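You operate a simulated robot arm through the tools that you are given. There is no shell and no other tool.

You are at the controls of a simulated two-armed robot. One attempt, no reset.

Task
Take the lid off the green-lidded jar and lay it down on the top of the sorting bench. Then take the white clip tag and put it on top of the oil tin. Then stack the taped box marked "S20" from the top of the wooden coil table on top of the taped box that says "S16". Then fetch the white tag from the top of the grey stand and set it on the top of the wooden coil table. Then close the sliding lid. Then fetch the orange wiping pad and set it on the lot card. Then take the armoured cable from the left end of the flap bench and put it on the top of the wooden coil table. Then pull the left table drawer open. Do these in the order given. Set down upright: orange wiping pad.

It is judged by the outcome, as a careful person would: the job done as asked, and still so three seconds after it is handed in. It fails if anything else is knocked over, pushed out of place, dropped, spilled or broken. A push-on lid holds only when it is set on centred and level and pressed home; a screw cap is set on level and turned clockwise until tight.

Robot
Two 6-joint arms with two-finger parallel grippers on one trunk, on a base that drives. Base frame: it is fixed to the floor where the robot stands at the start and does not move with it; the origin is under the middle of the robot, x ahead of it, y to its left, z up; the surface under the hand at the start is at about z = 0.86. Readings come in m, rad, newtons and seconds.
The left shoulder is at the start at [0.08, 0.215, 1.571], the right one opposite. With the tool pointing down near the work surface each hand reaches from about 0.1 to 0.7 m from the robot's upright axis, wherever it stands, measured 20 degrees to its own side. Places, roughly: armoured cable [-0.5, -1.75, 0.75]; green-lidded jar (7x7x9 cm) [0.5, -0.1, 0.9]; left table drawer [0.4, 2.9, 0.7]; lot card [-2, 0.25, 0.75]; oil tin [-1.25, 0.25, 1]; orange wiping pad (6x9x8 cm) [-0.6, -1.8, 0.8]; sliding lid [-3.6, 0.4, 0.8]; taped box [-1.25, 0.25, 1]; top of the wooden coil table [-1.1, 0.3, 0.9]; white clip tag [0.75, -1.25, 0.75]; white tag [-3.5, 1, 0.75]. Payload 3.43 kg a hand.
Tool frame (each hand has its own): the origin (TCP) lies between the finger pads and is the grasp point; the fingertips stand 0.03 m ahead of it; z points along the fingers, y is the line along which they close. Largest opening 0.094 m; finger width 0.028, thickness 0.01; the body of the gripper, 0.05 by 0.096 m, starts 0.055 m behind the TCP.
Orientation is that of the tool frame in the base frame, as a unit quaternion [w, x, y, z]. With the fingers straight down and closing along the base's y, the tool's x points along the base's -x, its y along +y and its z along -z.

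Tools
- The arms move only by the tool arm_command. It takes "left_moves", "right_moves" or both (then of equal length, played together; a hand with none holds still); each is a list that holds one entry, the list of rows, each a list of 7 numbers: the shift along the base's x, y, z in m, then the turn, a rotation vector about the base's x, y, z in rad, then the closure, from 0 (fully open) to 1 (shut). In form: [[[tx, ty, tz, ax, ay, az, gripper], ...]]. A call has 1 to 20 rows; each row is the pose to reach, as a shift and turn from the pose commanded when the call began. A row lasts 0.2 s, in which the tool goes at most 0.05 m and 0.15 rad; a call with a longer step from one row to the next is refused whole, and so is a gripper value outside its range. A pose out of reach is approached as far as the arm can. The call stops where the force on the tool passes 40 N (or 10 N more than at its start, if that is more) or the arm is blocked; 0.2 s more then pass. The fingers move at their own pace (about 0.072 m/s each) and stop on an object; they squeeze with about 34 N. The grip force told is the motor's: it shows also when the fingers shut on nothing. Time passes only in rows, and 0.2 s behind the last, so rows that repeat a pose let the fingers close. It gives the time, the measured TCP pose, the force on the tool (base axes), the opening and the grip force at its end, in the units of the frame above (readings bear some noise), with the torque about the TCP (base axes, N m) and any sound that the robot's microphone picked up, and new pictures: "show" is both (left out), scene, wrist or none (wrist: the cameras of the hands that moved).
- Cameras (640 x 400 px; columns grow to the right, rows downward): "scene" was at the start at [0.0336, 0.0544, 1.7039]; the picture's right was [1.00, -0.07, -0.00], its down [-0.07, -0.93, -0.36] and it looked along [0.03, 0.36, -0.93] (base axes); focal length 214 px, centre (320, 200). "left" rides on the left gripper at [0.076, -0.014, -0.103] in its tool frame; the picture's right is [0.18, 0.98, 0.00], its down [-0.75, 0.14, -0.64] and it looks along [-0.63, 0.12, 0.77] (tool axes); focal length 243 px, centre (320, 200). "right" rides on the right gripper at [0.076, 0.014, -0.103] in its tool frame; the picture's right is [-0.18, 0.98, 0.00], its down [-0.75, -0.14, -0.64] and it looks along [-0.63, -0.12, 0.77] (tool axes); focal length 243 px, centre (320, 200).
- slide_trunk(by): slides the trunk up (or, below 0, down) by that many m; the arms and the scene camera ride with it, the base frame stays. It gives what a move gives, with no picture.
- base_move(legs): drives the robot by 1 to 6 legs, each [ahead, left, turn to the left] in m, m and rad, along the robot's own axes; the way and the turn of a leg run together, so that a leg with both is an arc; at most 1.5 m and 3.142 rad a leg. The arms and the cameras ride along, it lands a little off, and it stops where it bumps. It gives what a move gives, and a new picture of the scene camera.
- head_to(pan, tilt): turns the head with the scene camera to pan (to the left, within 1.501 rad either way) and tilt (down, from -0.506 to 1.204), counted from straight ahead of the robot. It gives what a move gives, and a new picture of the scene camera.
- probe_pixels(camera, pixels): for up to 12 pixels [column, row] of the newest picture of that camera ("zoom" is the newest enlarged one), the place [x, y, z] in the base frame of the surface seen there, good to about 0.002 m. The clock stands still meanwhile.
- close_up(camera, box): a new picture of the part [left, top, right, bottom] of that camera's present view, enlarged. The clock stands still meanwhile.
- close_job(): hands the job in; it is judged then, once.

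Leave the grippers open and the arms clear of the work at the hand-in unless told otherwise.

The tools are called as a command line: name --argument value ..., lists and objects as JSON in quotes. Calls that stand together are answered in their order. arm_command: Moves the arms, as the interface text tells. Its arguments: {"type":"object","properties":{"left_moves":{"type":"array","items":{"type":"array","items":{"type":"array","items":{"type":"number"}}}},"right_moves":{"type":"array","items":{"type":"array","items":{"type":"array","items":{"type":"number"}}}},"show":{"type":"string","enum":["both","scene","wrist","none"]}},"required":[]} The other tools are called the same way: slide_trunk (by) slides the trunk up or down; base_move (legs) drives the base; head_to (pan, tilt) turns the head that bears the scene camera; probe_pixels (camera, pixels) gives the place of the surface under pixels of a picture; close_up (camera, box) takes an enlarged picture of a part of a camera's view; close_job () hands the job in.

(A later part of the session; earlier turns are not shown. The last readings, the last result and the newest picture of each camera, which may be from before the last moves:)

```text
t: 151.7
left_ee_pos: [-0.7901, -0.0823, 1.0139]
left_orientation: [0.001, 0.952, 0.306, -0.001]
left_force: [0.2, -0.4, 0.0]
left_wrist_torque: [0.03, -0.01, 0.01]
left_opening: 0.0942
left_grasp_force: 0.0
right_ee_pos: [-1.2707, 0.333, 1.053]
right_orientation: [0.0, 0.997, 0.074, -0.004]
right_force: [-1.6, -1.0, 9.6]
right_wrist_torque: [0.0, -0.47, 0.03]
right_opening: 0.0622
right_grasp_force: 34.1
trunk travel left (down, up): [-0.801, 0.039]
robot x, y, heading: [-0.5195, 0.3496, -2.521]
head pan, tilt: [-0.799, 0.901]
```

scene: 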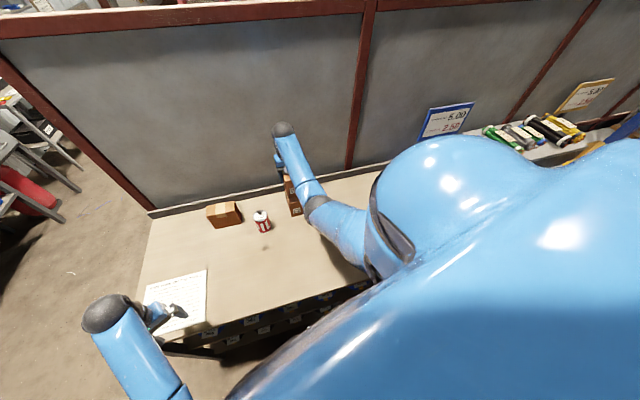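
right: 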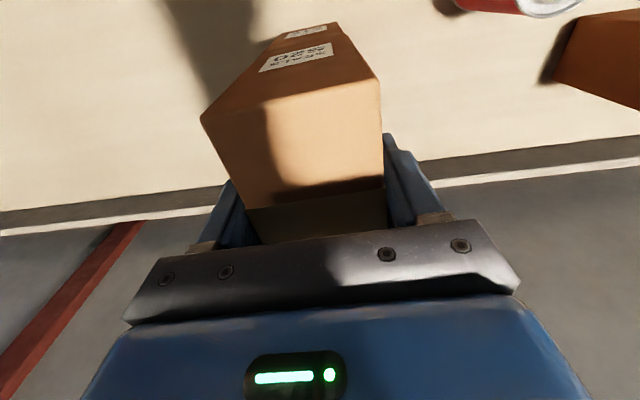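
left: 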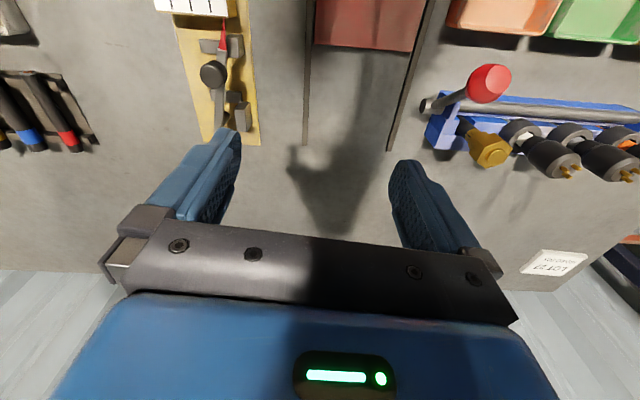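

Contact (9.6 N). Opening slowly and lifting straight up.

arm_command --right_moves '[[[0, 0, 0.001, 0, 0, 0, 0.4], [0, 0, 0.001, 0, 0, 0, 0.25], [0, 0, 0.001, 0, 0, 0, 0.1], [0, 0, 0.001, 0, 0, 0, 0.0], [0, 0, 0.001, 0, 0, 0, 0.0], [0, 0, 0.02, 0, 0, 0, 0], [0, 0, 0.04, 0, 0, 0, 0], [0.0, 0, 0.06, 0, 0, 0, 0]]]' --show "both"

```text
t: 153.5
left_ee_pos: [-0.7914, -0.0823, 1.0142]
left_orientation: [0.001, 0.952, 0.306, -0.001]
left_force: [0.8, 0.0, 0.3]
left_wrist_torque: [0.0, -0.01, 0.01]
left_opening: 0.0941
left_grasp_force: 0.0
right_ee_pos: [-1.271, 0.3326, 1.111]
right_orientation: [0.0, 0.997, 0.074, -0.002]
right_force: [0.1, 0.2, 0.1]
right_wrist_torque: [0.02, 0.04, -0.05]
right_opening: 0.0938
right_grasp_force: 0.0
trunk travel left (down, up): [-0.801, 0.039]
robot x, y, heading: [-0.5205, 0.3473, -2.519]
head pan, tilt: [-0.799, 0.901]
```

scene: 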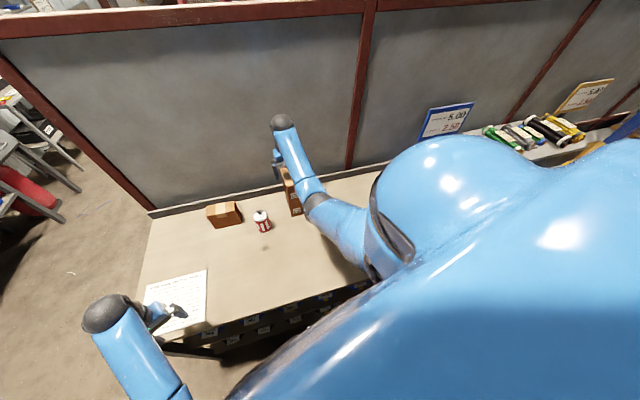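
right: 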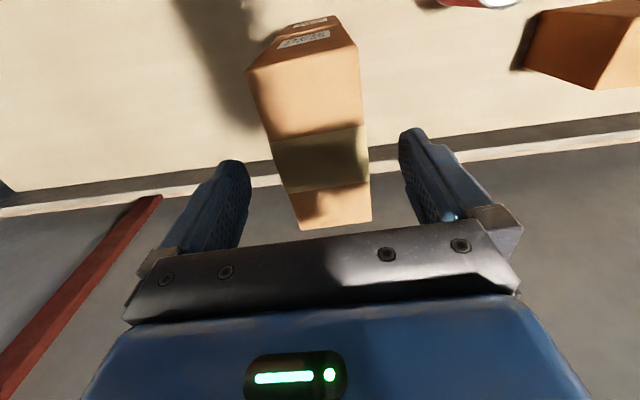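

S20 stands on S16. Withdrawing along the box axis (box stays between the open fingers), descending gradually.

arm_command --right_moves '[[[0.02, 0.003, 0.0, 0, 0, 0, 0], [0.05, 0.007, -0.022, 0, 0, 0, 0], [0.08, 0.012, -0.046, 0, 0, 0, 0], [0.12, 0.017, -0.07, 0, 0, 0, 0], [0.16, 0.02, -0.087, 0, 0, 0, 0], [0.2, 0.02, -0.1, 0, 0, 0, 0]]]' --show "both"

close_up --camera "scene" --box '[190, 120, 390, 260]'

```text
t: 154.9
left_ee_pos: [-0.7904, -0.0819, 1.0133]
left_orientation: [0.0, 0.952, 0.306, -0.003]
left_force: [0.0, 0.1, 0.4]
left_wrist_torque: [0.02, 0.01, -0.01]
left_opening: 0.094
left_grasp_force: 0.2
right_ee_pos: [-1.0689, 0.3535, 1.0108]
right_orientation: [0.0, 0.997, 0.074, -0.003]
right_force: [0.8, -0.4, -0.1]
right_wrist_torque: [0.01, 0.04, -0.01]
right_opening: 0.0939
right_grasp_force: 0.1
right hand out of reach, approached as far as the arm can: row 2, 3, 4
trunk travel left (down, up): [-0.801, 0.039]
robot x, y, heading: [-0.5206, 0.3494, -2.517]
head pan, tilt: [-0.799, 0.901]
```

scene: 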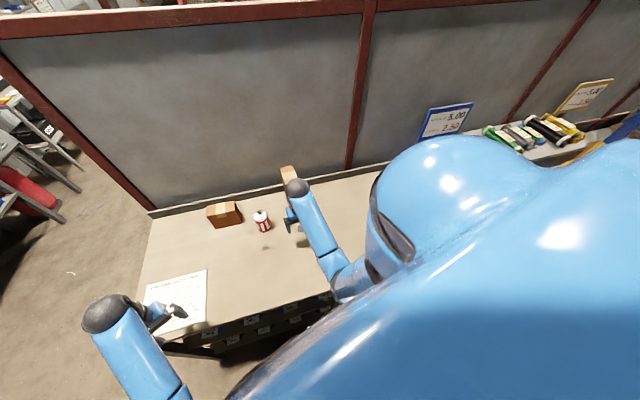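
right: 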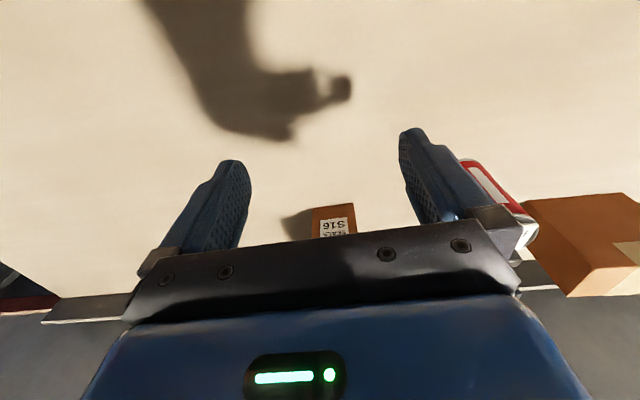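

```text
2.86 times, centred on (290, 190) of scene
```

zoom: 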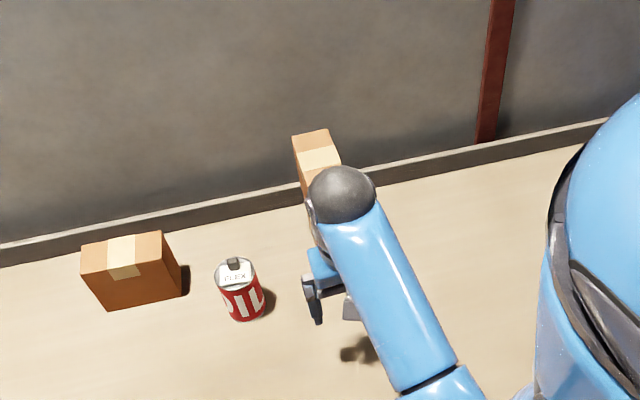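

The stack stands well. Next: the white tag on the grey stand on the far side. I turn the right tool back in line, then back off and drive around the partition.

arm_command --right_moves '[[[0.0, 0, 0.0, 0, 0, 0.12, 0], [0.0, 0, 0.0, 0, 0, 0.24, 0], [0.0, 0, 0.0, 0, 0, 0.36, 0], [0.0, 0, 0, 0, 0, 0.47, 0]]]' --show "none"

base_move --legs '[[-0.203, 0.146, 0], [0, 0, -0.625], [0, 1.33, 0], [1.4, 0, 0], [1.05, 0, 0]]'

head_to --pan -0.6 --tilt 0.6

```text
t: 155.9
left_ee_pos: [-0.7913, -0.0822, 1.0134]
left_orientation: [0.0, 0.952, 0.305, -0.001]
left_force: [0.1, -0.3, 0.0]
left_wrist_torque: [-0.01, 0.01, 0.03]
left_opening: 0.0939
left_grasp_force: 0.0
right_ee_pos: [-1.07, 0.3524, 1.0118]
right_orientation: [-0.001, 0.952, 0.305, -0.003]
right_force: [0.5, -0.8, -0.5]
right_wrist_torque: [0.01, -0.02, -0.02]
right_opening: 0.0939
right_grasp_force: 0.1
trunk travel left (down, up): [-0.801, 0.039]
robot x, y, heading: [-0.5187, 0.3488, -2.52]
head pan, tilt: [-0.799, 0.901]
```

```text
t: 177.2
left_ee_pos: [-3.1741, -1.229, 1.0132]
left_orientation: [0.001, 1.0, 0.018, -0.002]
left_force: [0.2, 0.5, 0.9]
left_wrist_torque: [0.0, 0.04, 0.06]
left_opening: 0.0939
left_grasp_force: 0.0
right_ee_pos: [-3.1684, -0.7131, 1.0127]
right_orientation: [-0.001, 1.0, 0.018, -0.003]
right_force: [1.1, 0.0, -0.1]
right_wrist_torque: [0.0, -0.01, 0.01]
right_opening: 0.0938
right_grasp_force: 0.1
trunk travel left (down, up): [-0.801, 0.039]
robot x, y, heading: [-2.7071, -1.0176, -3.104]
head pan, tilt: [-0.799, 0.901]
```

scene: 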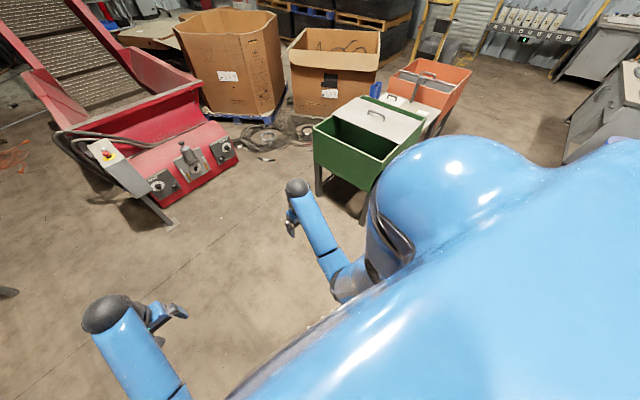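

```text
t: 178.0
left_ee_pos: [-3.1747, -1.2293, 1.0133]
left_orientation: [0.0, 1.0, 0.019, -0.001]
left_force: [-0.7, -1.5, 0.9]
left_wrist_torque: [-0.01, -0.03, -0.04]
left_opening: 0.0941
left_grasp_force: 0.1
right_ee_pos: [-3.1701, -0.7129, 1.0119]
right_orientation: [-0.001, 1.0, 0.018, -0.003]
right_force: [-0.3, -1.5, 0.1]
right_wrist_torque: [0.0, -0.01, -0.02]
right_opening: 0.0941
right_grasp_force: 0.0
trunk travel left (down, up): [-0.801, 0.039]
robot x, y, heading: [-2.7104, -1.0226, -3.104]
head pan, tilt: [-0.6, 0.6]
```

scene: 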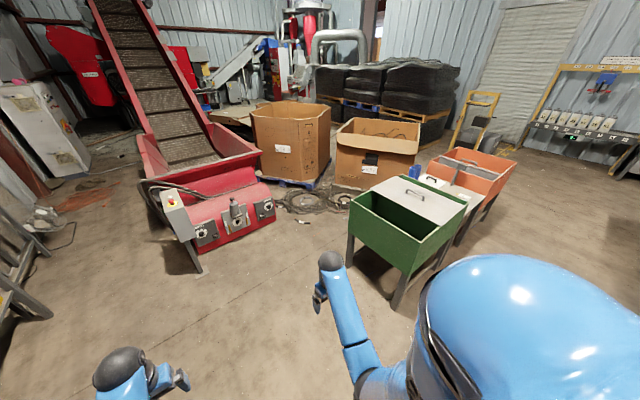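

Clear corridor. I sidestep right (toward +y) by 2.0 m to face the grey stand.

base_move --legs '[[0, -1.0, -0.038], [0, -0.95, 0]]'

head_to --pan 0.0 --tilt 0.8

```text
t: 187.7
left_ee_pos: [-3.21, 0.7308, 1.0138]
left_orientation: [0.0, 1.0, -0.005, -0.001]
left_force: [0.5, -0.9, -0.5]
left_wrist_torque: [0.03, -0.04, 0.03]
left_opening: 0.0942
left_grasp_force: 0.0
right_ee_pos: [-3.1778, 1.2468, 1.011]
right_orientation: [-0.002, 1.0, -0.007, -0.003]
right_force: [0.3, -0.4, -0.9]
right_wrist_torque: [0.03, -0.03, -0.02]
right_opening: 0.094
right_grasp_force: 0.0
trunk travel left (down, up): [-0.801, 0.039]
robot x, y, heading: [-2.738, 0.921, 3.13]
head pan, tilt: [-0.6, 0.6]
```

scene: 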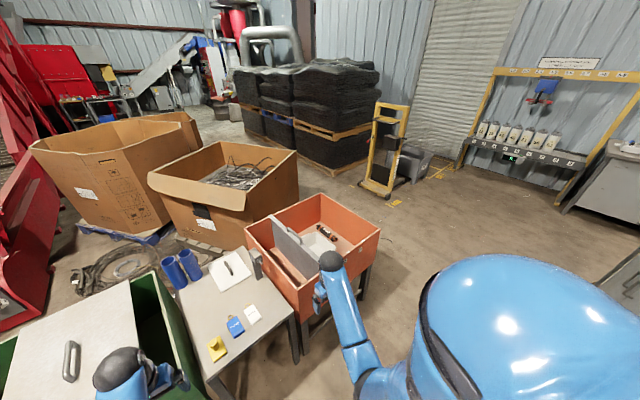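

```text
t: 188.7
left_ee_pos: [-3.2105, 0.7307, 1.0142]
left_orientation: [0.001, 1.0, -0.005, 0.0]
left_force: [0.3, -0.9, -0.2]
left_wrist_torque: [-0.01, -0.02, -0.01]
left_opening: 0.0941
left_grasp_force: 0.0
right_ee_pos: [-3.1793, 1.2464, 1.0108]
right_orientation: [-0.001, 1.0, -0.007, -0.002]
right_force: [0.7, -0.1, -0.2]
right_wrist_torque: [-0.04, 0.0, 0.0]
right_opening: 0.0939
right_grasp_force: 0.2
trunk travel left (down, up): [-0.801, 0.039]
robot x, y, heading: [-2.7373, 0.919, 3.129]
head pan, tilt: [0.0, 0.799]
```

scene: 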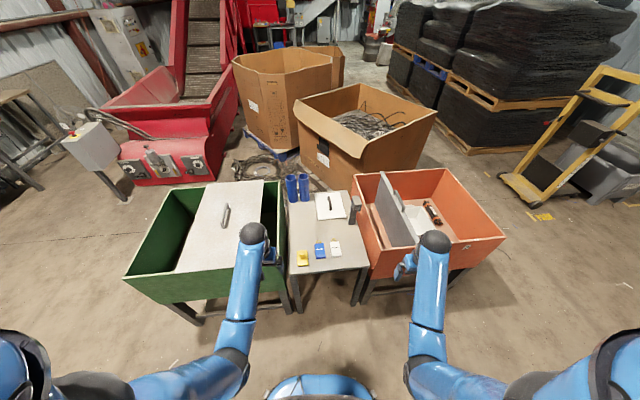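

I see the grey stand with yellow, blue and white tags. Zooming.

close_up --camera "scene" --box '[270, 160, 390, 290]'

probe_pixels --camera "scene" --pixels '[[335, 247], [336, 241], [319, 250], [302, 257], [225, 215], [150, 250], [225, 262], [263, 240], [283, 200], [330, 265], [320, 190]]'

```text
3.08 times, centred on (330, 225) of scene
```

zoom: 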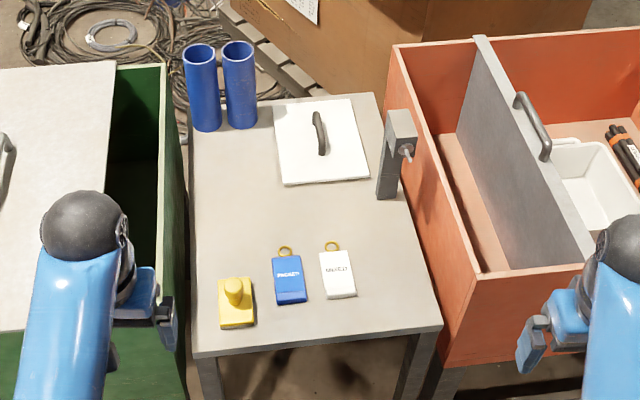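

```text
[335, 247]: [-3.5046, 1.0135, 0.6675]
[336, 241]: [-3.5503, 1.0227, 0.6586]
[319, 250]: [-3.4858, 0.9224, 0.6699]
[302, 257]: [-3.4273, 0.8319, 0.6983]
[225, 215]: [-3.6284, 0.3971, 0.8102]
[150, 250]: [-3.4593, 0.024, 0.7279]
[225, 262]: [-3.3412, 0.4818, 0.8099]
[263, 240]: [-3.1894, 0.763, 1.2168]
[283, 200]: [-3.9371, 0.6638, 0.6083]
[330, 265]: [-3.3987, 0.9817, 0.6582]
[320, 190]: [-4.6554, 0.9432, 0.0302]
```

The white tag lies flat at about (−3.505,1.014), top z 0.667, stand top 0.658. I'll draw the left hand in, then drive 0.11 m closer.

arm_command --left_moves '[[[0.03, 0, -0.005, 0, 0, 0, 0], [0.06, 0, -0.01, 0, 0, 0, 0], [0.09, 0, -0.015, 0, 0, 0, 0], [0.12, 0, -0.02, 0, 0, 0, 0]]]' --right_moves '[[[0.01, -0.03, 0, 0, 0, 0, 0], [0.02, -0.05, 0, 0, 0, 0, 0], [0.02, -0.07, 0, 0, 0, 0, 0], [0.02, -0.09, 0, 0, 0, 0, 0]]]' --show "none"

base_move --legs '[[0, 0.07, 0], [0.11, 0, 0]]'

close_up --camera "scene" --box '[270, 160, 430, 290]'

```text
t: 189.7
left_ee_pos: [-3.0889, 0.7317, 0.9942]
left_orientation: [0.001, 1.0, -0.006, -0.003]
left_force: [0.8, -0.5, 0.1]
left_wrist_torque: [0.01, 0.01, -0.02]
left_opening: 0.0939
left_grasp_force: 0.1
right_ee_pos: [-3.1574, 1.1577, 1.0066]
right_orientation: [-0.001, 1.0, -0.008, -0.005]
right_force: [0.3, 0.4, 0.3]
right_wrist_torque: [0.01, -0.01, 0.01]
right_opening: 0.0942
right_grasp_force: 0.1
right hand out of reach, approached as far as the arm can: row 2, 3, 4
trunk travel left (down, up): [-0.801, 0.039]
robot x, y, heading: [-2.7368, 0.9188, 3.13]
head pan, tilt: [0.0, 0.799]
```

```text
t: 191.6
left_ee_pos: [-3.193, 0.6641, 0.9962]
left_orientation: [0.0, 1.0, -0.007, -0.003]
left_force: [0.6, 0.4, 0.2]
left_wrist_torque: [0.0, 0.02, 0.01]
left_opening: 0.0943
left_grasp_force: 0.0
right_ee_pos: [-3.2626, 1.0907, 1.0084]
right_orientation: [0.0, 1.0, -0.007, -0.007]
right_force: [1.2, 1.0, -0.4]
right_wrist_torque: [-0.02, 0.0, -0.02]
right_opening: 0.0941
right_grasp_force: 0.0
trunk travel left (down, up): [-0.801, 0.039]
robot x, y, heading: [-2.8448, 0.8519, 3.129]
head pan, tilt: [0.0, 0.799]
```

scene: 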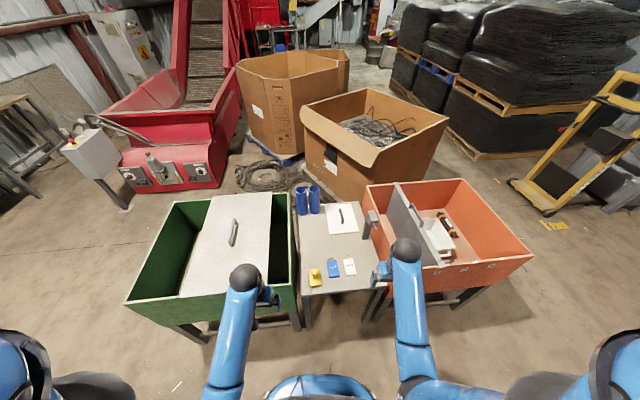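

```text
3.08 times, centred on (350, 225) of scene
```

zoom: 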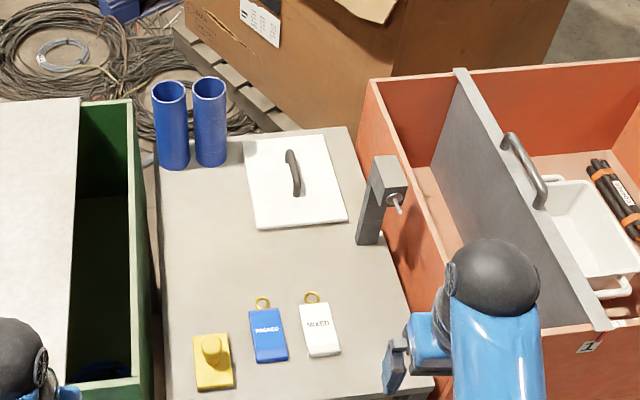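

Probing the white tag's corners and the ring; also the green tub's sliding lid edges.

probe_pixels --camera "zoom" --pixels '[[302, 308], [328, 304], [338, 352], [311, 355], [312, 296], [319, 330], [268, 335], [300, 380], [378, 200], [415, 310]]'

```text
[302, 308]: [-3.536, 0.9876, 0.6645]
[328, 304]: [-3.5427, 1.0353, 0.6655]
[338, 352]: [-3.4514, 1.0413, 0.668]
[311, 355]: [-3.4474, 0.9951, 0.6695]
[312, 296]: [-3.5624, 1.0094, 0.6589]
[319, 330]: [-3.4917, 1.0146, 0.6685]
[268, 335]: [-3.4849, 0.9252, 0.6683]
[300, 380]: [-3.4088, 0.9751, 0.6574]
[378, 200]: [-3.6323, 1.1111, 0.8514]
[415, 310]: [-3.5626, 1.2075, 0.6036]
```

probe_pixels --camera "zoom" --pixels '[[372, 84], [437, 283], [405, 190], [355, 240], [430, 375], [150, 385], [130, 105], [75, 100], [160, 370]]'

```text
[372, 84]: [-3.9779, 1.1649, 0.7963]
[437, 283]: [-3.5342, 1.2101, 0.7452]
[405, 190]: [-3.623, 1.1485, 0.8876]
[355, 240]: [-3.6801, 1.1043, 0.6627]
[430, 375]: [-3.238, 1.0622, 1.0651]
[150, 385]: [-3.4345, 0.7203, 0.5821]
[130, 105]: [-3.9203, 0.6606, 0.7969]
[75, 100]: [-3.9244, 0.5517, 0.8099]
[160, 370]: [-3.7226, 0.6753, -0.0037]
```

I move the right hand over the stand at z≈1.01 with a small yaw, half-closing to ~0.07, then I'll slide the trunk down.

arm_command --right_moves '[[[-0.04, -0.015, 0.005, 0, 0, 0.03, 0.1], [-0.08, -0.03, 0.01, 0, 0, 0.06, 0.2], [-0.12, -0.045, 0.015, 0, 0, 0.085, 0.25], [-0.16, -0.06, 0.015, 0, 0, 0.085, 0.25], [-0.2, -0.075, 0.015, 0, 0, 0.085, 0.25]]]' --show "wrist"

slide_trunk --by -0.25

arm_command --right_moves '[[[0, 0, 0.001, 0, 0, 0, 0.25]]]' --show "both"

```text
t: 192.8
left_ee_pos: [-3.1999, 0.6617, 0.9933]
left_orientation: [0.0, 1.0, -0.005, 0.0]
left_force: [-0.8, 0.4, 0.0]
left_wrist_torque: [0.01, -0.02, -0.02]
left_opening: 0.0938
left_grasp_force: 0.1
right_ee_pos: [-3.4696, 1.0144, 1.0223]
right_orientation: [0.0, 0.999, 0.035, -0.003]
right_force: [0.4, 0.2, -0.6]
right_wrist_torque: [-0.02, -0.01, -0.01]
right_opening: 0.0706
right_grasp_force: 0.2
trunk travel left (down, up): [-0.801, 0.039]
robot x, y, heading: [-2.8478, 0.8486, 3.131]
head pan, tilt: [0.0, 0.799]
```

right: 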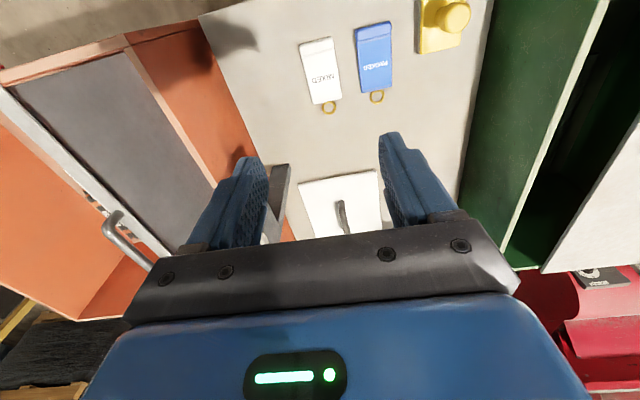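

```text
t: 195.3
left_ee_pos: [-3.1991, 0.6607, 0.7445]
left_orientation: [0.0, 1.0, -0.006, -0.001]
left_force: [-0.8, 0.1, -0.4]
left_wrist_torque: [0.02, 0.01, 0.01]
left_opening: 0.0939
left_grasp_force: 0.0
right_ee_pos: [-3.4693, 1.0154, 0.7725]
right_orientation: [0.0, 0.999, 0.034, -0.005]
right_force: [0.1, -1.0, -0.9]
right_wrist_torque: [0.01, -0.02, -0.01]
right_opening: 0.0706
right_grasp_force: 0.0
trunk travel left (down, up): [-0.551, 0.289]
robot x, y, heading: [-2.8458, 0.8518, 3.131]
head pan, tilt: [0.0, 0.799]
```

```text
t: 195.7
left_ee_pos: [-3.1991, 0.662, 0.7433]
left_orientation: [0.0, 1.0, -0.006, -0.001]
left_force: [0.2, 0.6, -0.2]
left_wrist_torque: [0.02, 0.0, -0.01]
left_opening: 0.094
left_grasp_force: 0.0
right_ee_pos: [-3.4679, 1.0158, 0.7745]
right_orientation: [-0.001, 0.999, 0.035, -0.004]
right_force: [-0.3, -0.1, 1.1]
right_wrist_torque: [0.01, 0.02, 0.02]
right_opening: 0.0706
right_grasp_force: 0.0
trunk travel left (down, up): [-0.551, 0.289]
robot x, y, heading: [-2.846, 0.8497, 3.127]
head pan, tilt: [0.0, 0.799]
```

scene: 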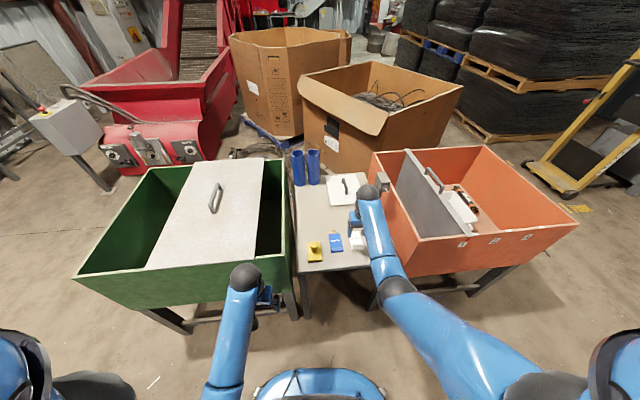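
right: 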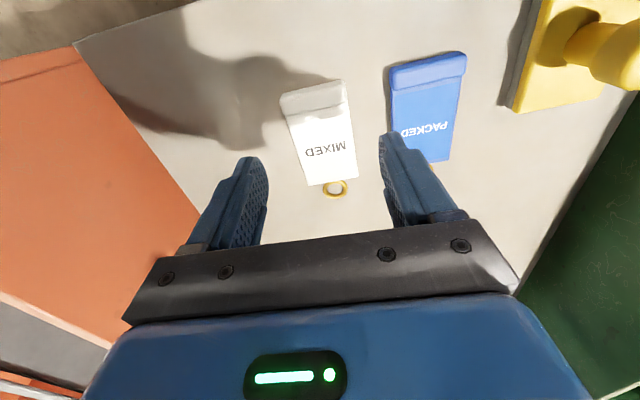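

Probing the tag corners with the wrist camera.

probe_pixels --camera "right" --pixels '[[286, 100], [342, 86], [354, 176], [310, 183], [320, 140], [330, 125], [312, 110], [270, 130], [400, 160], [393, 90]]'

```text
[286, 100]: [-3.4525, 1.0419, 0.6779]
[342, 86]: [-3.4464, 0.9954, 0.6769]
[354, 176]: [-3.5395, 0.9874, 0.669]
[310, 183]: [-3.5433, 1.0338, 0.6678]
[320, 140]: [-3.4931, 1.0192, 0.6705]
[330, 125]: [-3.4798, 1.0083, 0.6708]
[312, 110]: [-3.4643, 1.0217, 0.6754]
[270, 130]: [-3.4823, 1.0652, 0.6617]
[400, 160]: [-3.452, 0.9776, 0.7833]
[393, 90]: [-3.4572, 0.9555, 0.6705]
```

The tag's near end is thicker (0.677). I'll grip across its width at x≈−3.478; lowering to z≈0.694.

arm_command --right_moves '[[[-0.005, 0.0, -0.03, 0, 0, 0, 0.25], [-0.01, 0.001, -0.055, 0, 0, 0, 0.25], [-0.01, 0.001, -0.07, 0, 0, 0, 0.25], [-0.01, 0.001, -0.08, 0, 0, 0, 0.25], [-0.01, 0.001, -0.08, 0, 0, 0, 0.25]]]' --show "wrist"

```text
t: 196.9
left_ee_pos: [-3.1984, 0.6629, 0.7428]
left_orientation: [0.0, 1.0, -0.006, -0.001]
left_force: [-0.2, 0.6, -0.5]
left_wrist_torque: [-0.02, -0.03, -0.01]
left_opening: 0.0943
left_grasp_force: 0.0
right_ee_pos: [-3.4771, 1.0166, 0.6927]
right_orientation: [0.0, 0.999, 0.035, -0.004]
right_force: [1.1, -0.1, 0.6]
right_wrist_torque: [-0.04, -0.01, -0.02]
right_opening: 0.0704
right_grasp_force: 0.1
trunk travel left (down, up): [-0.551, 0.289]
robot x, y, heading: [-2.8459, 0.8517, 3.132]
head pan, tilt: [0.0, 0.799]
```

right: 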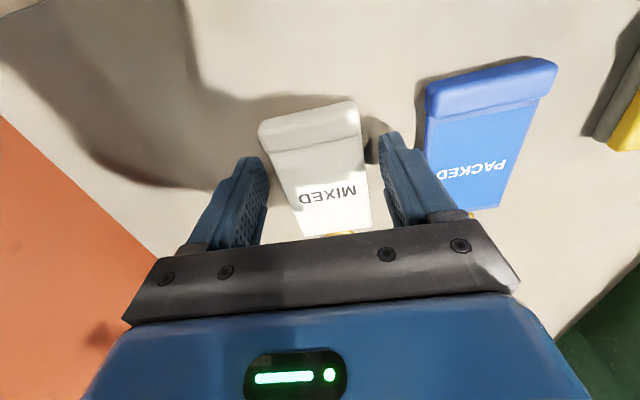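

The tag is between the fingers, tips just off the surface. Closing.

arm_command --right_moves '[[[0, 0, 0, 0, 0, 0, 0.4], [0, 0, 0, 0, 0, 0, 0.6], [0, 0, 0, 0, 0, 0, 0.8], [0, 0, 0, 0, 0, 0, 0.9], [0, 0, 0, 0, 0, 0, 0.9]]]' --show "wrist"

```text
t: 198.1
left_ee_pos: [-3.1996, 0.661, 0.7427]
left_orientation: [0.0, 1.0, -0.007, -0.001]
left_force: [0.3, -0.2, 0.7]
left_wrist_torque: [0.03, 0.04, -0.05]
left_opening: 0.0938
left_grasp_force: 0.0
right_ee_pos: [-3.4769, 1.0161, 0.693]
right_orientation: [0.0, 0.999, 0.035, -0.005]
right_force: [0.0, 0.2, -0.6]
right_wrist_torque: [0.02, -0.02, 0.01]
right_opening: 0.0534
right_grasp_force: 33.5
trunk travel left (down, up): [-0.551, 0.289]
robot x, y, heading: [-2.8443, 0.8478, 3.132]
head pan, tilt: [0.0, 0.799]
```

right: 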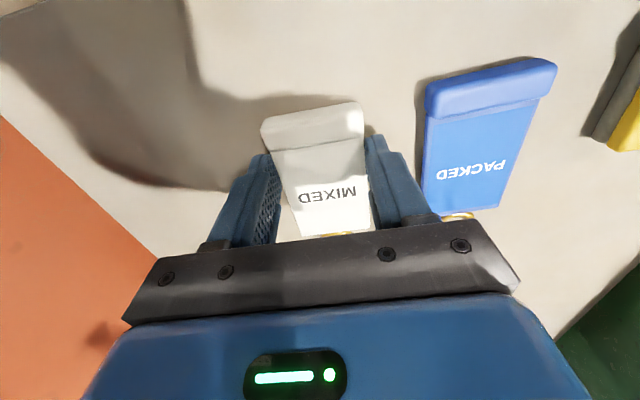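

Gripped (0.0534). Lift 0.06 and check.

arm_command --right_moves '[[[0, 0, 0.015, 0, 0, 0, 1], [0, 0, 0.03, 0, 0, 0, 1], [0, 0, 0.06, 0, 0, 0, 1], [0, 0, 0.08, 0, 0, 0, 1]]]' --show "wrist"

```text
t: 199.1
left_ee_pos: [-3.2, 0.6601, 0.743]
left_orientation: [0.0, 1.0, -0.005, -0.001]
left_force: [-0.5, 0.2, 0.3]
left_wrist_torque: [0.01, 0.0, 0.0]
left_opening: 0.0939
left_grasp_force: 0.1
right_ee_pos: [-3.4787, 1.0189, 0.7734]
right_orientation: [0.0, 0.999, 0.034, -0.004]
right_force: [-1.0, 0.2, 0.3]
right_wrist_torque: [0.0, -0.04, 0.01]
right_opening: 0.0535
right_grasp_force: 34.0
trunk travel left (down, up): [-0.551, 0.289]
robot x, y, heading: [-2.8451, 0.8505, 3.128]
head pan, tilt: [0.0, 0.799]
```

right: 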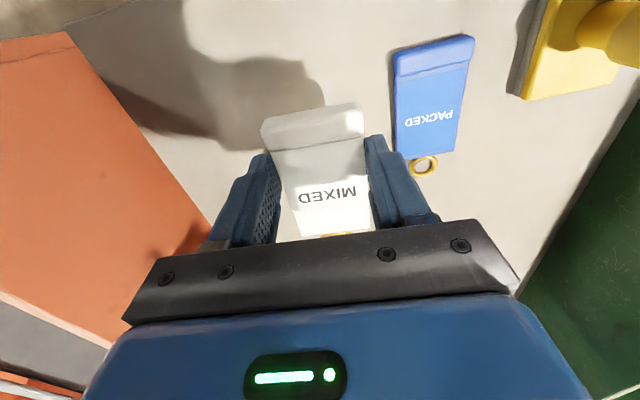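

Tag is held. While here, I'll examine the green tub's lid for planning.

close_up --camera "scene" --box '[60, 130, 320, 320]'

probe_pixels --camera "scene" --pixels '[[190, 163], [263, 160], [148, 267], [256, 262], [80, 274], [165, 163], [286, 160], [288, 262], [215, 198], [130, 230], [275, 240], [212, 185]]'

```text
2.11 times, centred on (190, 225) of scene
```

zoom: 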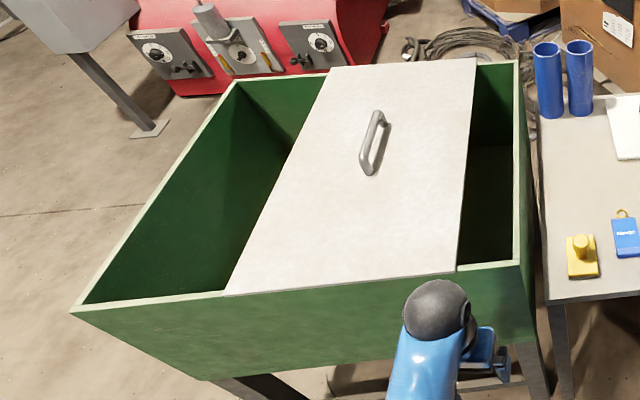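

```text
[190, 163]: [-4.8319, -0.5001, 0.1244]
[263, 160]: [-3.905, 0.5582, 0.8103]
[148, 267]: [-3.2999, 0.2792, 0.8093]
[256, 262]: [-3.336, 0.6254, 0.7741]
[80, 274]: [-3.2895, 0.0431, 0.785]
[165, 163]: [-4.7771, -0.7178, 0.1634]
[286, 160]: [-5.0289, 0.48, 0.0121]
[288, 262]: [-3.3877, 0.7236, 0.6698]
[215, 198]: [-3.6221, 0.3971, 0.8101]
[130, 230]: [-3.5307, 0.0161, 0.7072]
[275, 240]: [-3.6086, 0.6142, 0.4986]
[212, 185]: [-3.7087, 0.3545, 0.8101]
```

The lid is a half-width plate (y≈0.26–0.58). I'll study it after delivering the tag. Raise the trunk, pull the right hand back, then drive back around to the coil table.

slide_trunk --by 0.25

arm_command --right_moves '[[[0.04, 0.015, 0.0, 0, 0, -0.03, 1], [0.08, 0.03, 0.0, 0, 0, -0.06, 1], [0.12, 0.045, -0.005, 0, 0, -0.085, 1], [0.16, 0.06, -0.01, 0, 0, -0.085, 1], [0.18, 0.065, -0.012, 0, 0, -0.085, 1]]]' --show "both"

```text
t: 201.7
left_ee_pos: [-3.1985, 0.6619, 0.9937]
left_orientation: [0.0, 1.0, -0.007, -0.001]
left_force: [-0.5, 0.4, 0.2]
left_wrist_torque: [0.0, 0.0, -0.04]
left_opening: 0.0941
left_grasp_force: 0.2
right_ee_pos: [-3.4788, 1.0178, 1.0223]
right_orientation: [0.0, 0.999, 0.035, -0.004]
right_force: [-0.4, 0.5, -0.5]
right_wrist_torque: [0.0, 0.0, -0.02]
right_opening: 0.0535
right_grasp_force: 34.4
trunk travel left (down, up): [-0.801, 0.039]
robot x, y, heading: [-2.8445, 0.8508, 3.128]
head pan, tilt: [0.0, 0.799]
```

```text
t: 202.9
left_ee_pos: [-3.1989, 0.6619, 0.9948]
left_orientation: [0.0, 1.0, -0.005, -0.001]
left_force: [-0.7, 0.3, -0.9]
left_wrist_torque: [0.01, 0.02, 0.0]
left_opening: 0.0939
left_grasp_force: 0.0
right_ee_pos: [-3.2973, 1.0822, 1.0089]
right_orientation: [-0.001, 1.0, -0.008, -0.005]
right_force: [0.0, 0.7, -0.6]
right_wrist_torque: [0.05, -0.05, 0.03]
right_opening: 0.0534
right_grasp_force: 33.5
trunk travel left (down, up): [-0.801, 0.039]
robot x, y, heading: [-2.8416, 0.8478, 3.129]
head pan, tilt: [0.0, 0.799]
```

scene: 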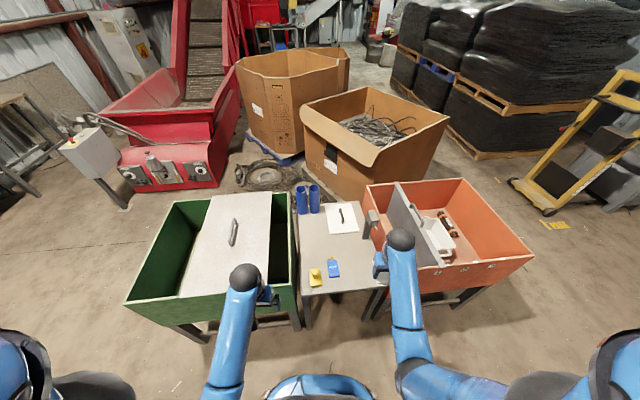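
right: 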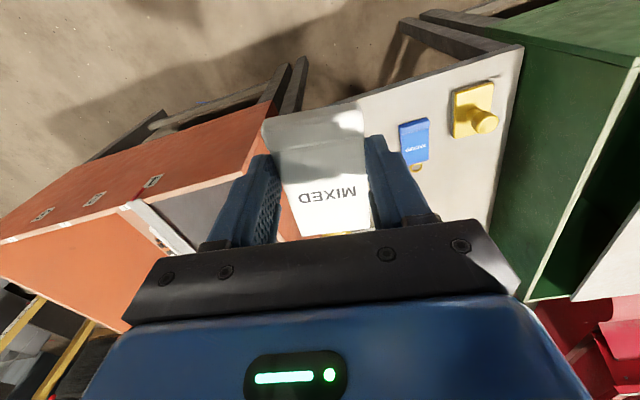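

Driving back: reverse a bit, sidestep to y≈−1.0, reverse to x≈−0.3.

base_move --legs '[[-0.15, 0, 0.012], [0, 1.0, 0], [0, 0.85, 0], [-1.4, 0, 0], [-0.98, 0, 0]]'

base_move --legs '[[0, -1.25, 0]]'

```text
t: 224.6
left_ee_pos: [-0.7162, -1.3229, 0.9941]
left_orientation: [0.0, 0.999, -0.033, 0.0]
left_force: [-0.1, 0.4, 0.4]
left_wrist_torque: [0.01, 0.02, 0.03]
left_opening: 0.0939
left_grasp_force: 0.1
right_ee_pos: [-0.7951, -0.8991, 1.0089]
right_orientation: [-0.001, 0.999, -0.034, -0.005]
right_force: [-0.2, 1.1, -0.3]
right_wrist_torque: [0.02, -0.03, 0.0]
right_opening: 0.0532
right_grasp_force: 34.4
trunk travel left (down, up): [-0.801, 0.039]
robot x, y, heading: [-0.3539, -1.1571, 3.083]
head pan, tilt: [0.0, 0.799]
```

scene: 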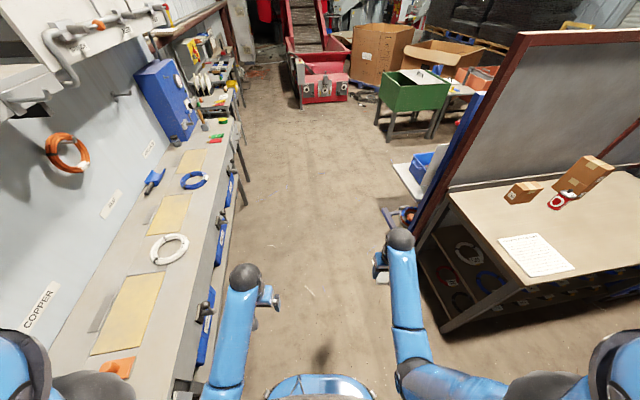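

```text
t: 230.9
left_ee_pos: [-0.6335, -0.0609, 0.9944]
left_orientation: [0.0, 0.999, -0.036, -0.001]
left_force: [0.6, -0.1, 0.4]
left_wrist_torque: [-0.01, 0.0, -0.02]
left_opening: 0.0938
left_grasp_force: 0.0
right_ee_pos: [-0.7077, 0.3627, 1.0084]
right_orientation: [-0.001, 0.999, -0.037, -0.005]
right_force: [-0.1, 0.4, -0.3]
right_wrist_torque: [0.01, 0.01, 0.01]
right_opening: 0.0534
right_grasp_force: 34.6
trunk travel left (down, up): [-0.801, 0.039]
robot x, y, heading: [-0.2654, 0.1074, 3.074]
head pan, tilt: [0.0, 0.799]
```

scene: 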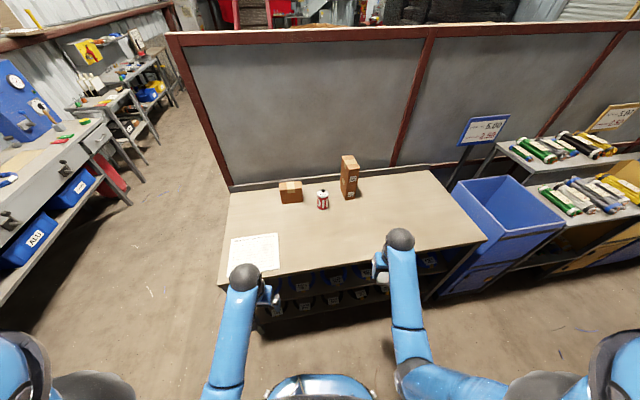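

The stack is fine. I drive 0.2 m up to the table and look at the free area in front of the boxes.

base_move --legs '[[0.2, 0, 0]]'

probe_pixels --camera "scene" --pixels '[[400, 220], [420, 210], [440, 215], [360, 250], [470, 240], [375, 225]]'

```text
t: 232.5
left_ee_pos: [-0.8271, -0.0486, 0.9963]
left_orientation: [0.0, 0.999, -0.034, -0.002]
left_force: [-0.4, -0.3, 0.4]
left_wrist_torque: [0.03, 0.01, 0.0]
left_opening: 0.094
left_grasp_force: 0.1
right_ee_pos: [-0.9012, 0.3764, 1.0112]
right_orientation: [-0.001, 0.999, -0.035, -0.007]
right_force: [0.5, 0.3, -1.0]
right_wrist_torque: [0.01, 0.02, -0.03]
right_opening: 0.0536
right_grasp_force: 33.8
trunk travel left (down, up): [-0.801, 0.039]
robot x, y, heading: [-0.4692, 0.1179, 3.076]
head pan, tilt: [0.0, 0.799]
```

scene: 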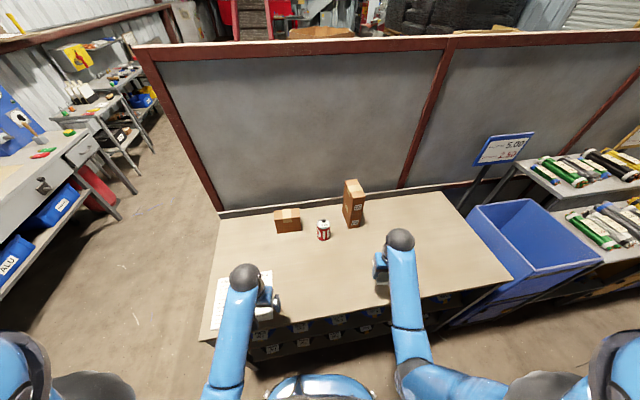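

```text
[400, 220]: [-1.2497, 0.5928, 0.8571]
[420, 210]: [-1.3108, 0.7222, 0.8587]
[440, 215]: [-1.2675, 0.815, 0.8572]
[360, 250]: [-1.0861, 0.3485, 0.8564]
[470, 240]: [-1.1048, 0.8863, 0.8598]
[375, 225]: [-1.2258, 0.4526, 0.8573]
```

Moving the tag to (−1.03,0.45) and down to z≈0.897.

arm_command --right_moves '[[[-0.04, 0.02, 0.0, 0, 0, 0, 1], [-0.08, 0.045, 0.0, 0, 0, 0, 1], [-0.12, 0.07, 0.0, 0, 0, 0, 1], [-0.13, 0.074, -0.03, 0, 0, 0, 1], [-0.13, 0.074, -0.07, 0, 0, 0, 1], [-0.13, 0.074, -0.1, 0, 0, 0, 1], [-0.13, 0.074, -0.112, 0, 0, 0, 1], [-0.13, 0.074, -0.112, 0, 0, 0, 1]]]' --show "wrist"

```text
t: 234.3
left_ee_pos: [-0.8299, -0.0493, 0.9941]
left_orientation: [0.0, 0.999, -0.034, -0.001]
left_force: [0.4, 0.5, 0.3]
left_wrist_torque: [-0.04, 0.02, 0.02]
left_opening: 0.0939
left_grasp_force: 0.0
right_ee_pos: [-1.0356, 0.4515, 0.8947]
right_orientation: [0.0, 0.999, -0.036, -0.003]
right_force: [0.4, 1.1, -0.3]
right_wrist_torque: [0.02, 0.01, 0.02]
right_opening: 0.0534
right_grasp_force: 34.3
trunk travel left (down, up): [-0.801, 0.039]
robot x, y, heading: [-0.4669, 0.1155, 3.074]
head pan, tilt: [0.0, 0.799]
```

right: 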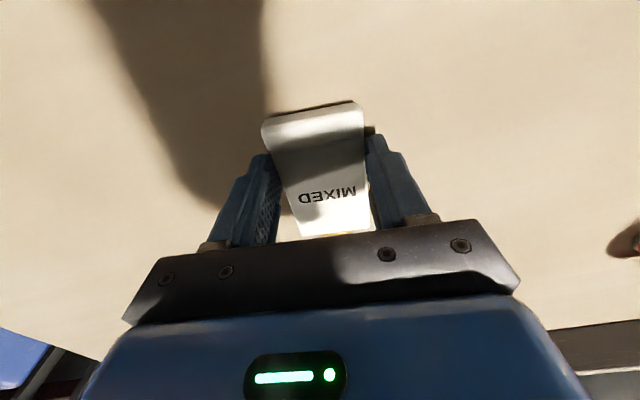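

Nearly down. Lowering in fine steps until contact.

arm_command --right_moves '[[[0, 0, -0.0015, 0, 0, 0, 1], [0, 0, -0.003, 0, 0, 0, 1], [0, 0, -0.0045, 0, 0, 0, 1], [0, 0, -0.0045, 0, 0, 0, 1]]]' --show "none"

```text
t: 235.3
left_ee_pos: [-0.8301, -0.0491, 0.993]
left_orientation: [0.0, 0.999, -0.034, 0.0]
left_force: [0.4, -0.5, -0.9]
left_wrist_torque: [-0.02, 0.01, -0.01]
left_opening: 0.094
left_grasp_force: 0.1
right_ee_pos: [-1.037, 0.4518, 0.8932]
right_orientation: [-0.001, 0.999, -0.036, -0.006]
right_force: [-1.9, 2.4, 9.5]
right_wrist_torque: [0.06, -0.04, 0.0]
right_opening: 0.0534
right_grasp_force: 34.2
trunk travel left (down, up): [-0.801, 0.039]
robot x, y, heading: [-0.4667, 0.1194, 3.069]
head pan, tilt: [0.0, 0.799]
```

Contact (9.5 N). Opening and lifting.

arm_command --right_moves '[[[0, 0, 0.001, 0, 0, 0, 0.5], [0, 0, 0.001, 0, 0, 0, 0.35], [0, 0, 0.001, 0, 0, 0, 0.25], [0, 0, 0.001, 0, 0, 0, 0.2], [0, 0, 0.03, 0, 0, 0, 0.2], [0, 0, 0.07, 0, 0, 0, 0.1], [0, 0, 0.105, 0, 0, 0, 0]]]' --show "both"

```text
t: 236.9
left_ee_pos: [-0.83, -0.0478, 0.9938]
left_orientation: [-0.001, 0.999, -0.034, -0.001]
left_force: [1.0, -0.6, -0.4]
left_wrist_torque: [0.02, 0.01, -0.05]
left_opening: 0.0939
left_grasp_force: 0.1
right_ee_pos: [-1.0355, 0.4514, 0.9976]
right_orientation: [-0.001, 0.999, -0.036, -0.005]
right_force: [-0.6, 0.4, 0.0]
right_wrist_torque: [-0.02, 0.02, -0.02]
right_opening: 0.0941
right_grasp_force: 0.0
trunk travel left (down, up): [-0.801, 0.039]
robot x, y, heading: [-0.4654, 0.1218, 3.076]
head pan, tilt: [0.0, 0.799]
```

scene: 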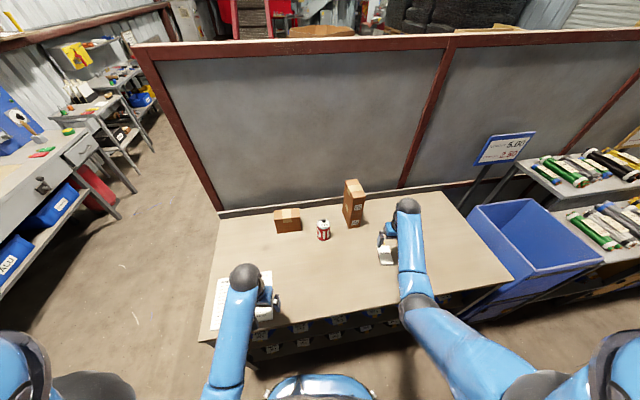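
right: 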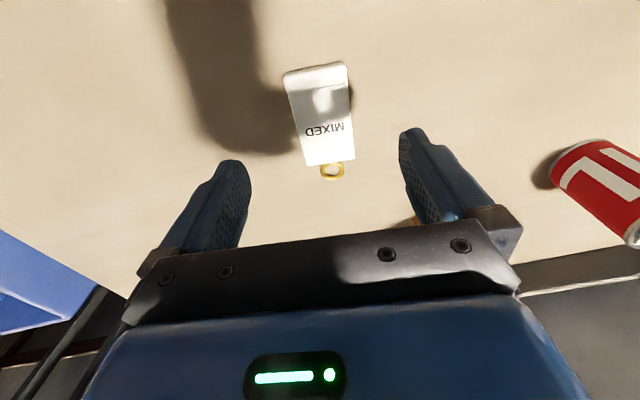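

Tag lies flat on the coil table. Retract the right hand and drive back to the green tub.

arm_command --right_moves '[[[0.04, -0.02, 0.0, 0, 0, 0, 0], [0.08, -0.045, 0.0, 0, 0, 0, 0], [0.12, -0.07, 0.005, 0, 0, 0, 0]]]' --show "none"

base_move --legs '[[-0.2, 0, 0.066], [0, 1.12, 0], [1.4, 0, 0], [1.0, 0, 0], [0, -1.3, 0]]'

head_to --pan 0.2 --tilt 0.8

```text
t: 237.7
left_ee_pos: [-0.8285, -0.0488, 0.994]
left_orientation: [0.0, 0.999, -0.035, -0.001]
left_force: [-0.3, -0.1, -0.7]
left_wrist_torque: [0.0, 0.02, 0.02]
left_opening: 0.0942
left_grasp_force: 0.2
right_ee_pos: [-0.9129, 0.3807, 1.0022]
right_orientation: [-0.001, 0.999, -0.036, -0.005]
right_force: [-0.3, -0.5, 0.0]
right_wrist_torque: [0.0, 0.03, 0.0]
right_opening: 0.0941
right_grasp_force: 0.1
trunk travel left (down, up): [-0.801, 0.039]
robot x, y, heading: [-0.4673, 0.1162, 3.076]
head pan, tilt: [0.0, 0.799]
```

```text
t: 262.3
left_ee_pos: [-3.0303, 0.1618, 0.9925]
left_orientation: [0.0, 1.0, 0.005, 0.0]
left_force: [0.8, 0.1, 0.2]
left_wrist_torque: [0.0, 0.0, -0.01]
left_opening: 0.0941
left_grasp_force: 0.1
right_ee_pos: [-3.1474, 0.5837, 1.0022]
right_orientation: [0.0, 1.0, 0.003, -0.005]
right_force: [-0.4, -0.9, 0.0]
right_wrist_torque: [0.03, 0.0, -0.02]
right_opening: 0.094
right_grasp_force: 0.1
trunk travel left (down, up): [-0.801, 0.039]
robot x, y, heading: [-2.68, 0.3561, -3.128]
head pan, tilt: [0.0, 0.799]
```

scene: 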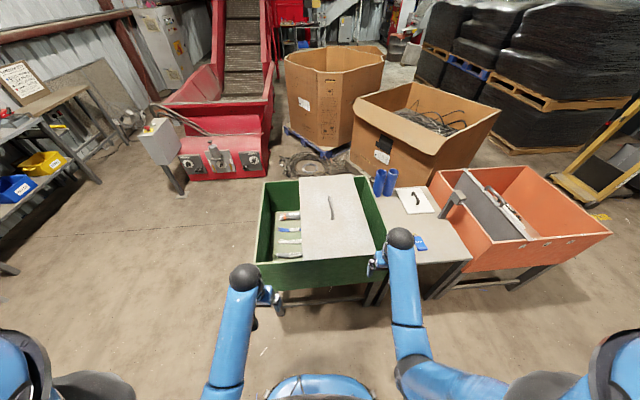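

```text
t: 263.0
left_ee_pos: [-3.031, 0.1635, 0.9931]
left_orientation: [0.001, 1.0, 0.004, 0.0]
left_force: [-0.3, 0.1, -0.6]
left_wrist_torque: [-0.02, 0.05, -0.02]
left_opening: 0.094
left_grasp_force: 0.0
right_ee_pos: [-3.1482, 0.5843, 1.0005]
right_orientation: [-0.001, 1.0, 0.003, -0.005]
right_force: [-0.9, 0.2, -0.9]
right_wrist_torque: [0.04, -0.03, 0.01]
right_opening: 0.0938
right_grasp_force: 0.1
trunk travel left (down, up): [-0.801, 0.039]
robot x, y, heading: [-2.6836, 0.356, -3.128]
head pan, tilt: [0.201, 0.799]
```

scene: 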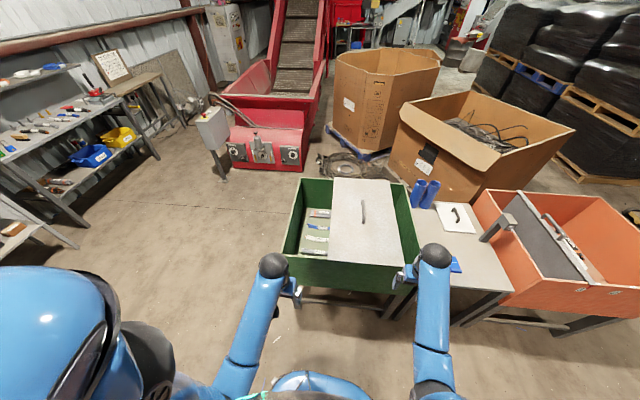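

There's something inside the left part of the green tub. Zooming in.

close_up --camera "scene" --box '[270, 160, 440, 310]'

close_up --camera "scene" --box '[440, 160, 640, 330]'

```text
2.67 times, centred on (355, 235) of scene
```

zoom: 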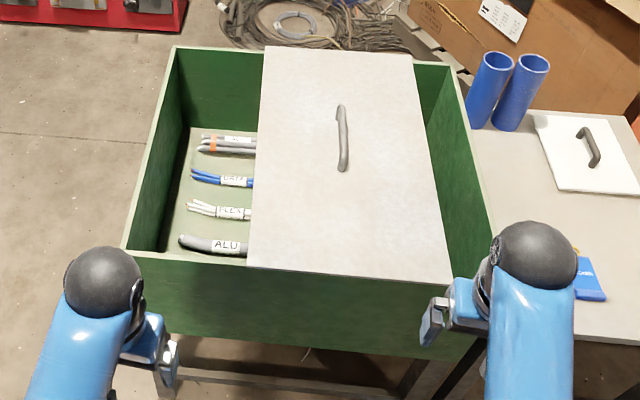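

```text
2.35 times, centred on (540, 245) of scene
```

zoom: 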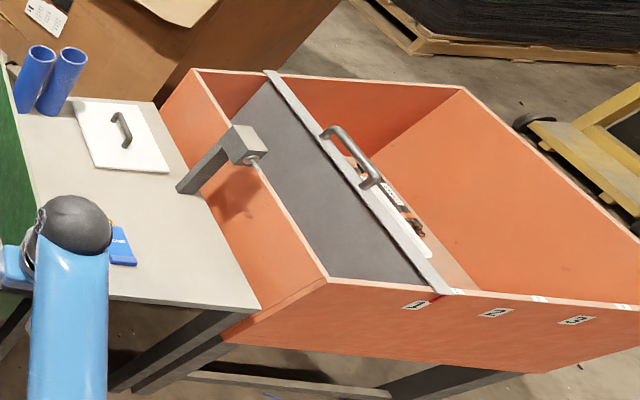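

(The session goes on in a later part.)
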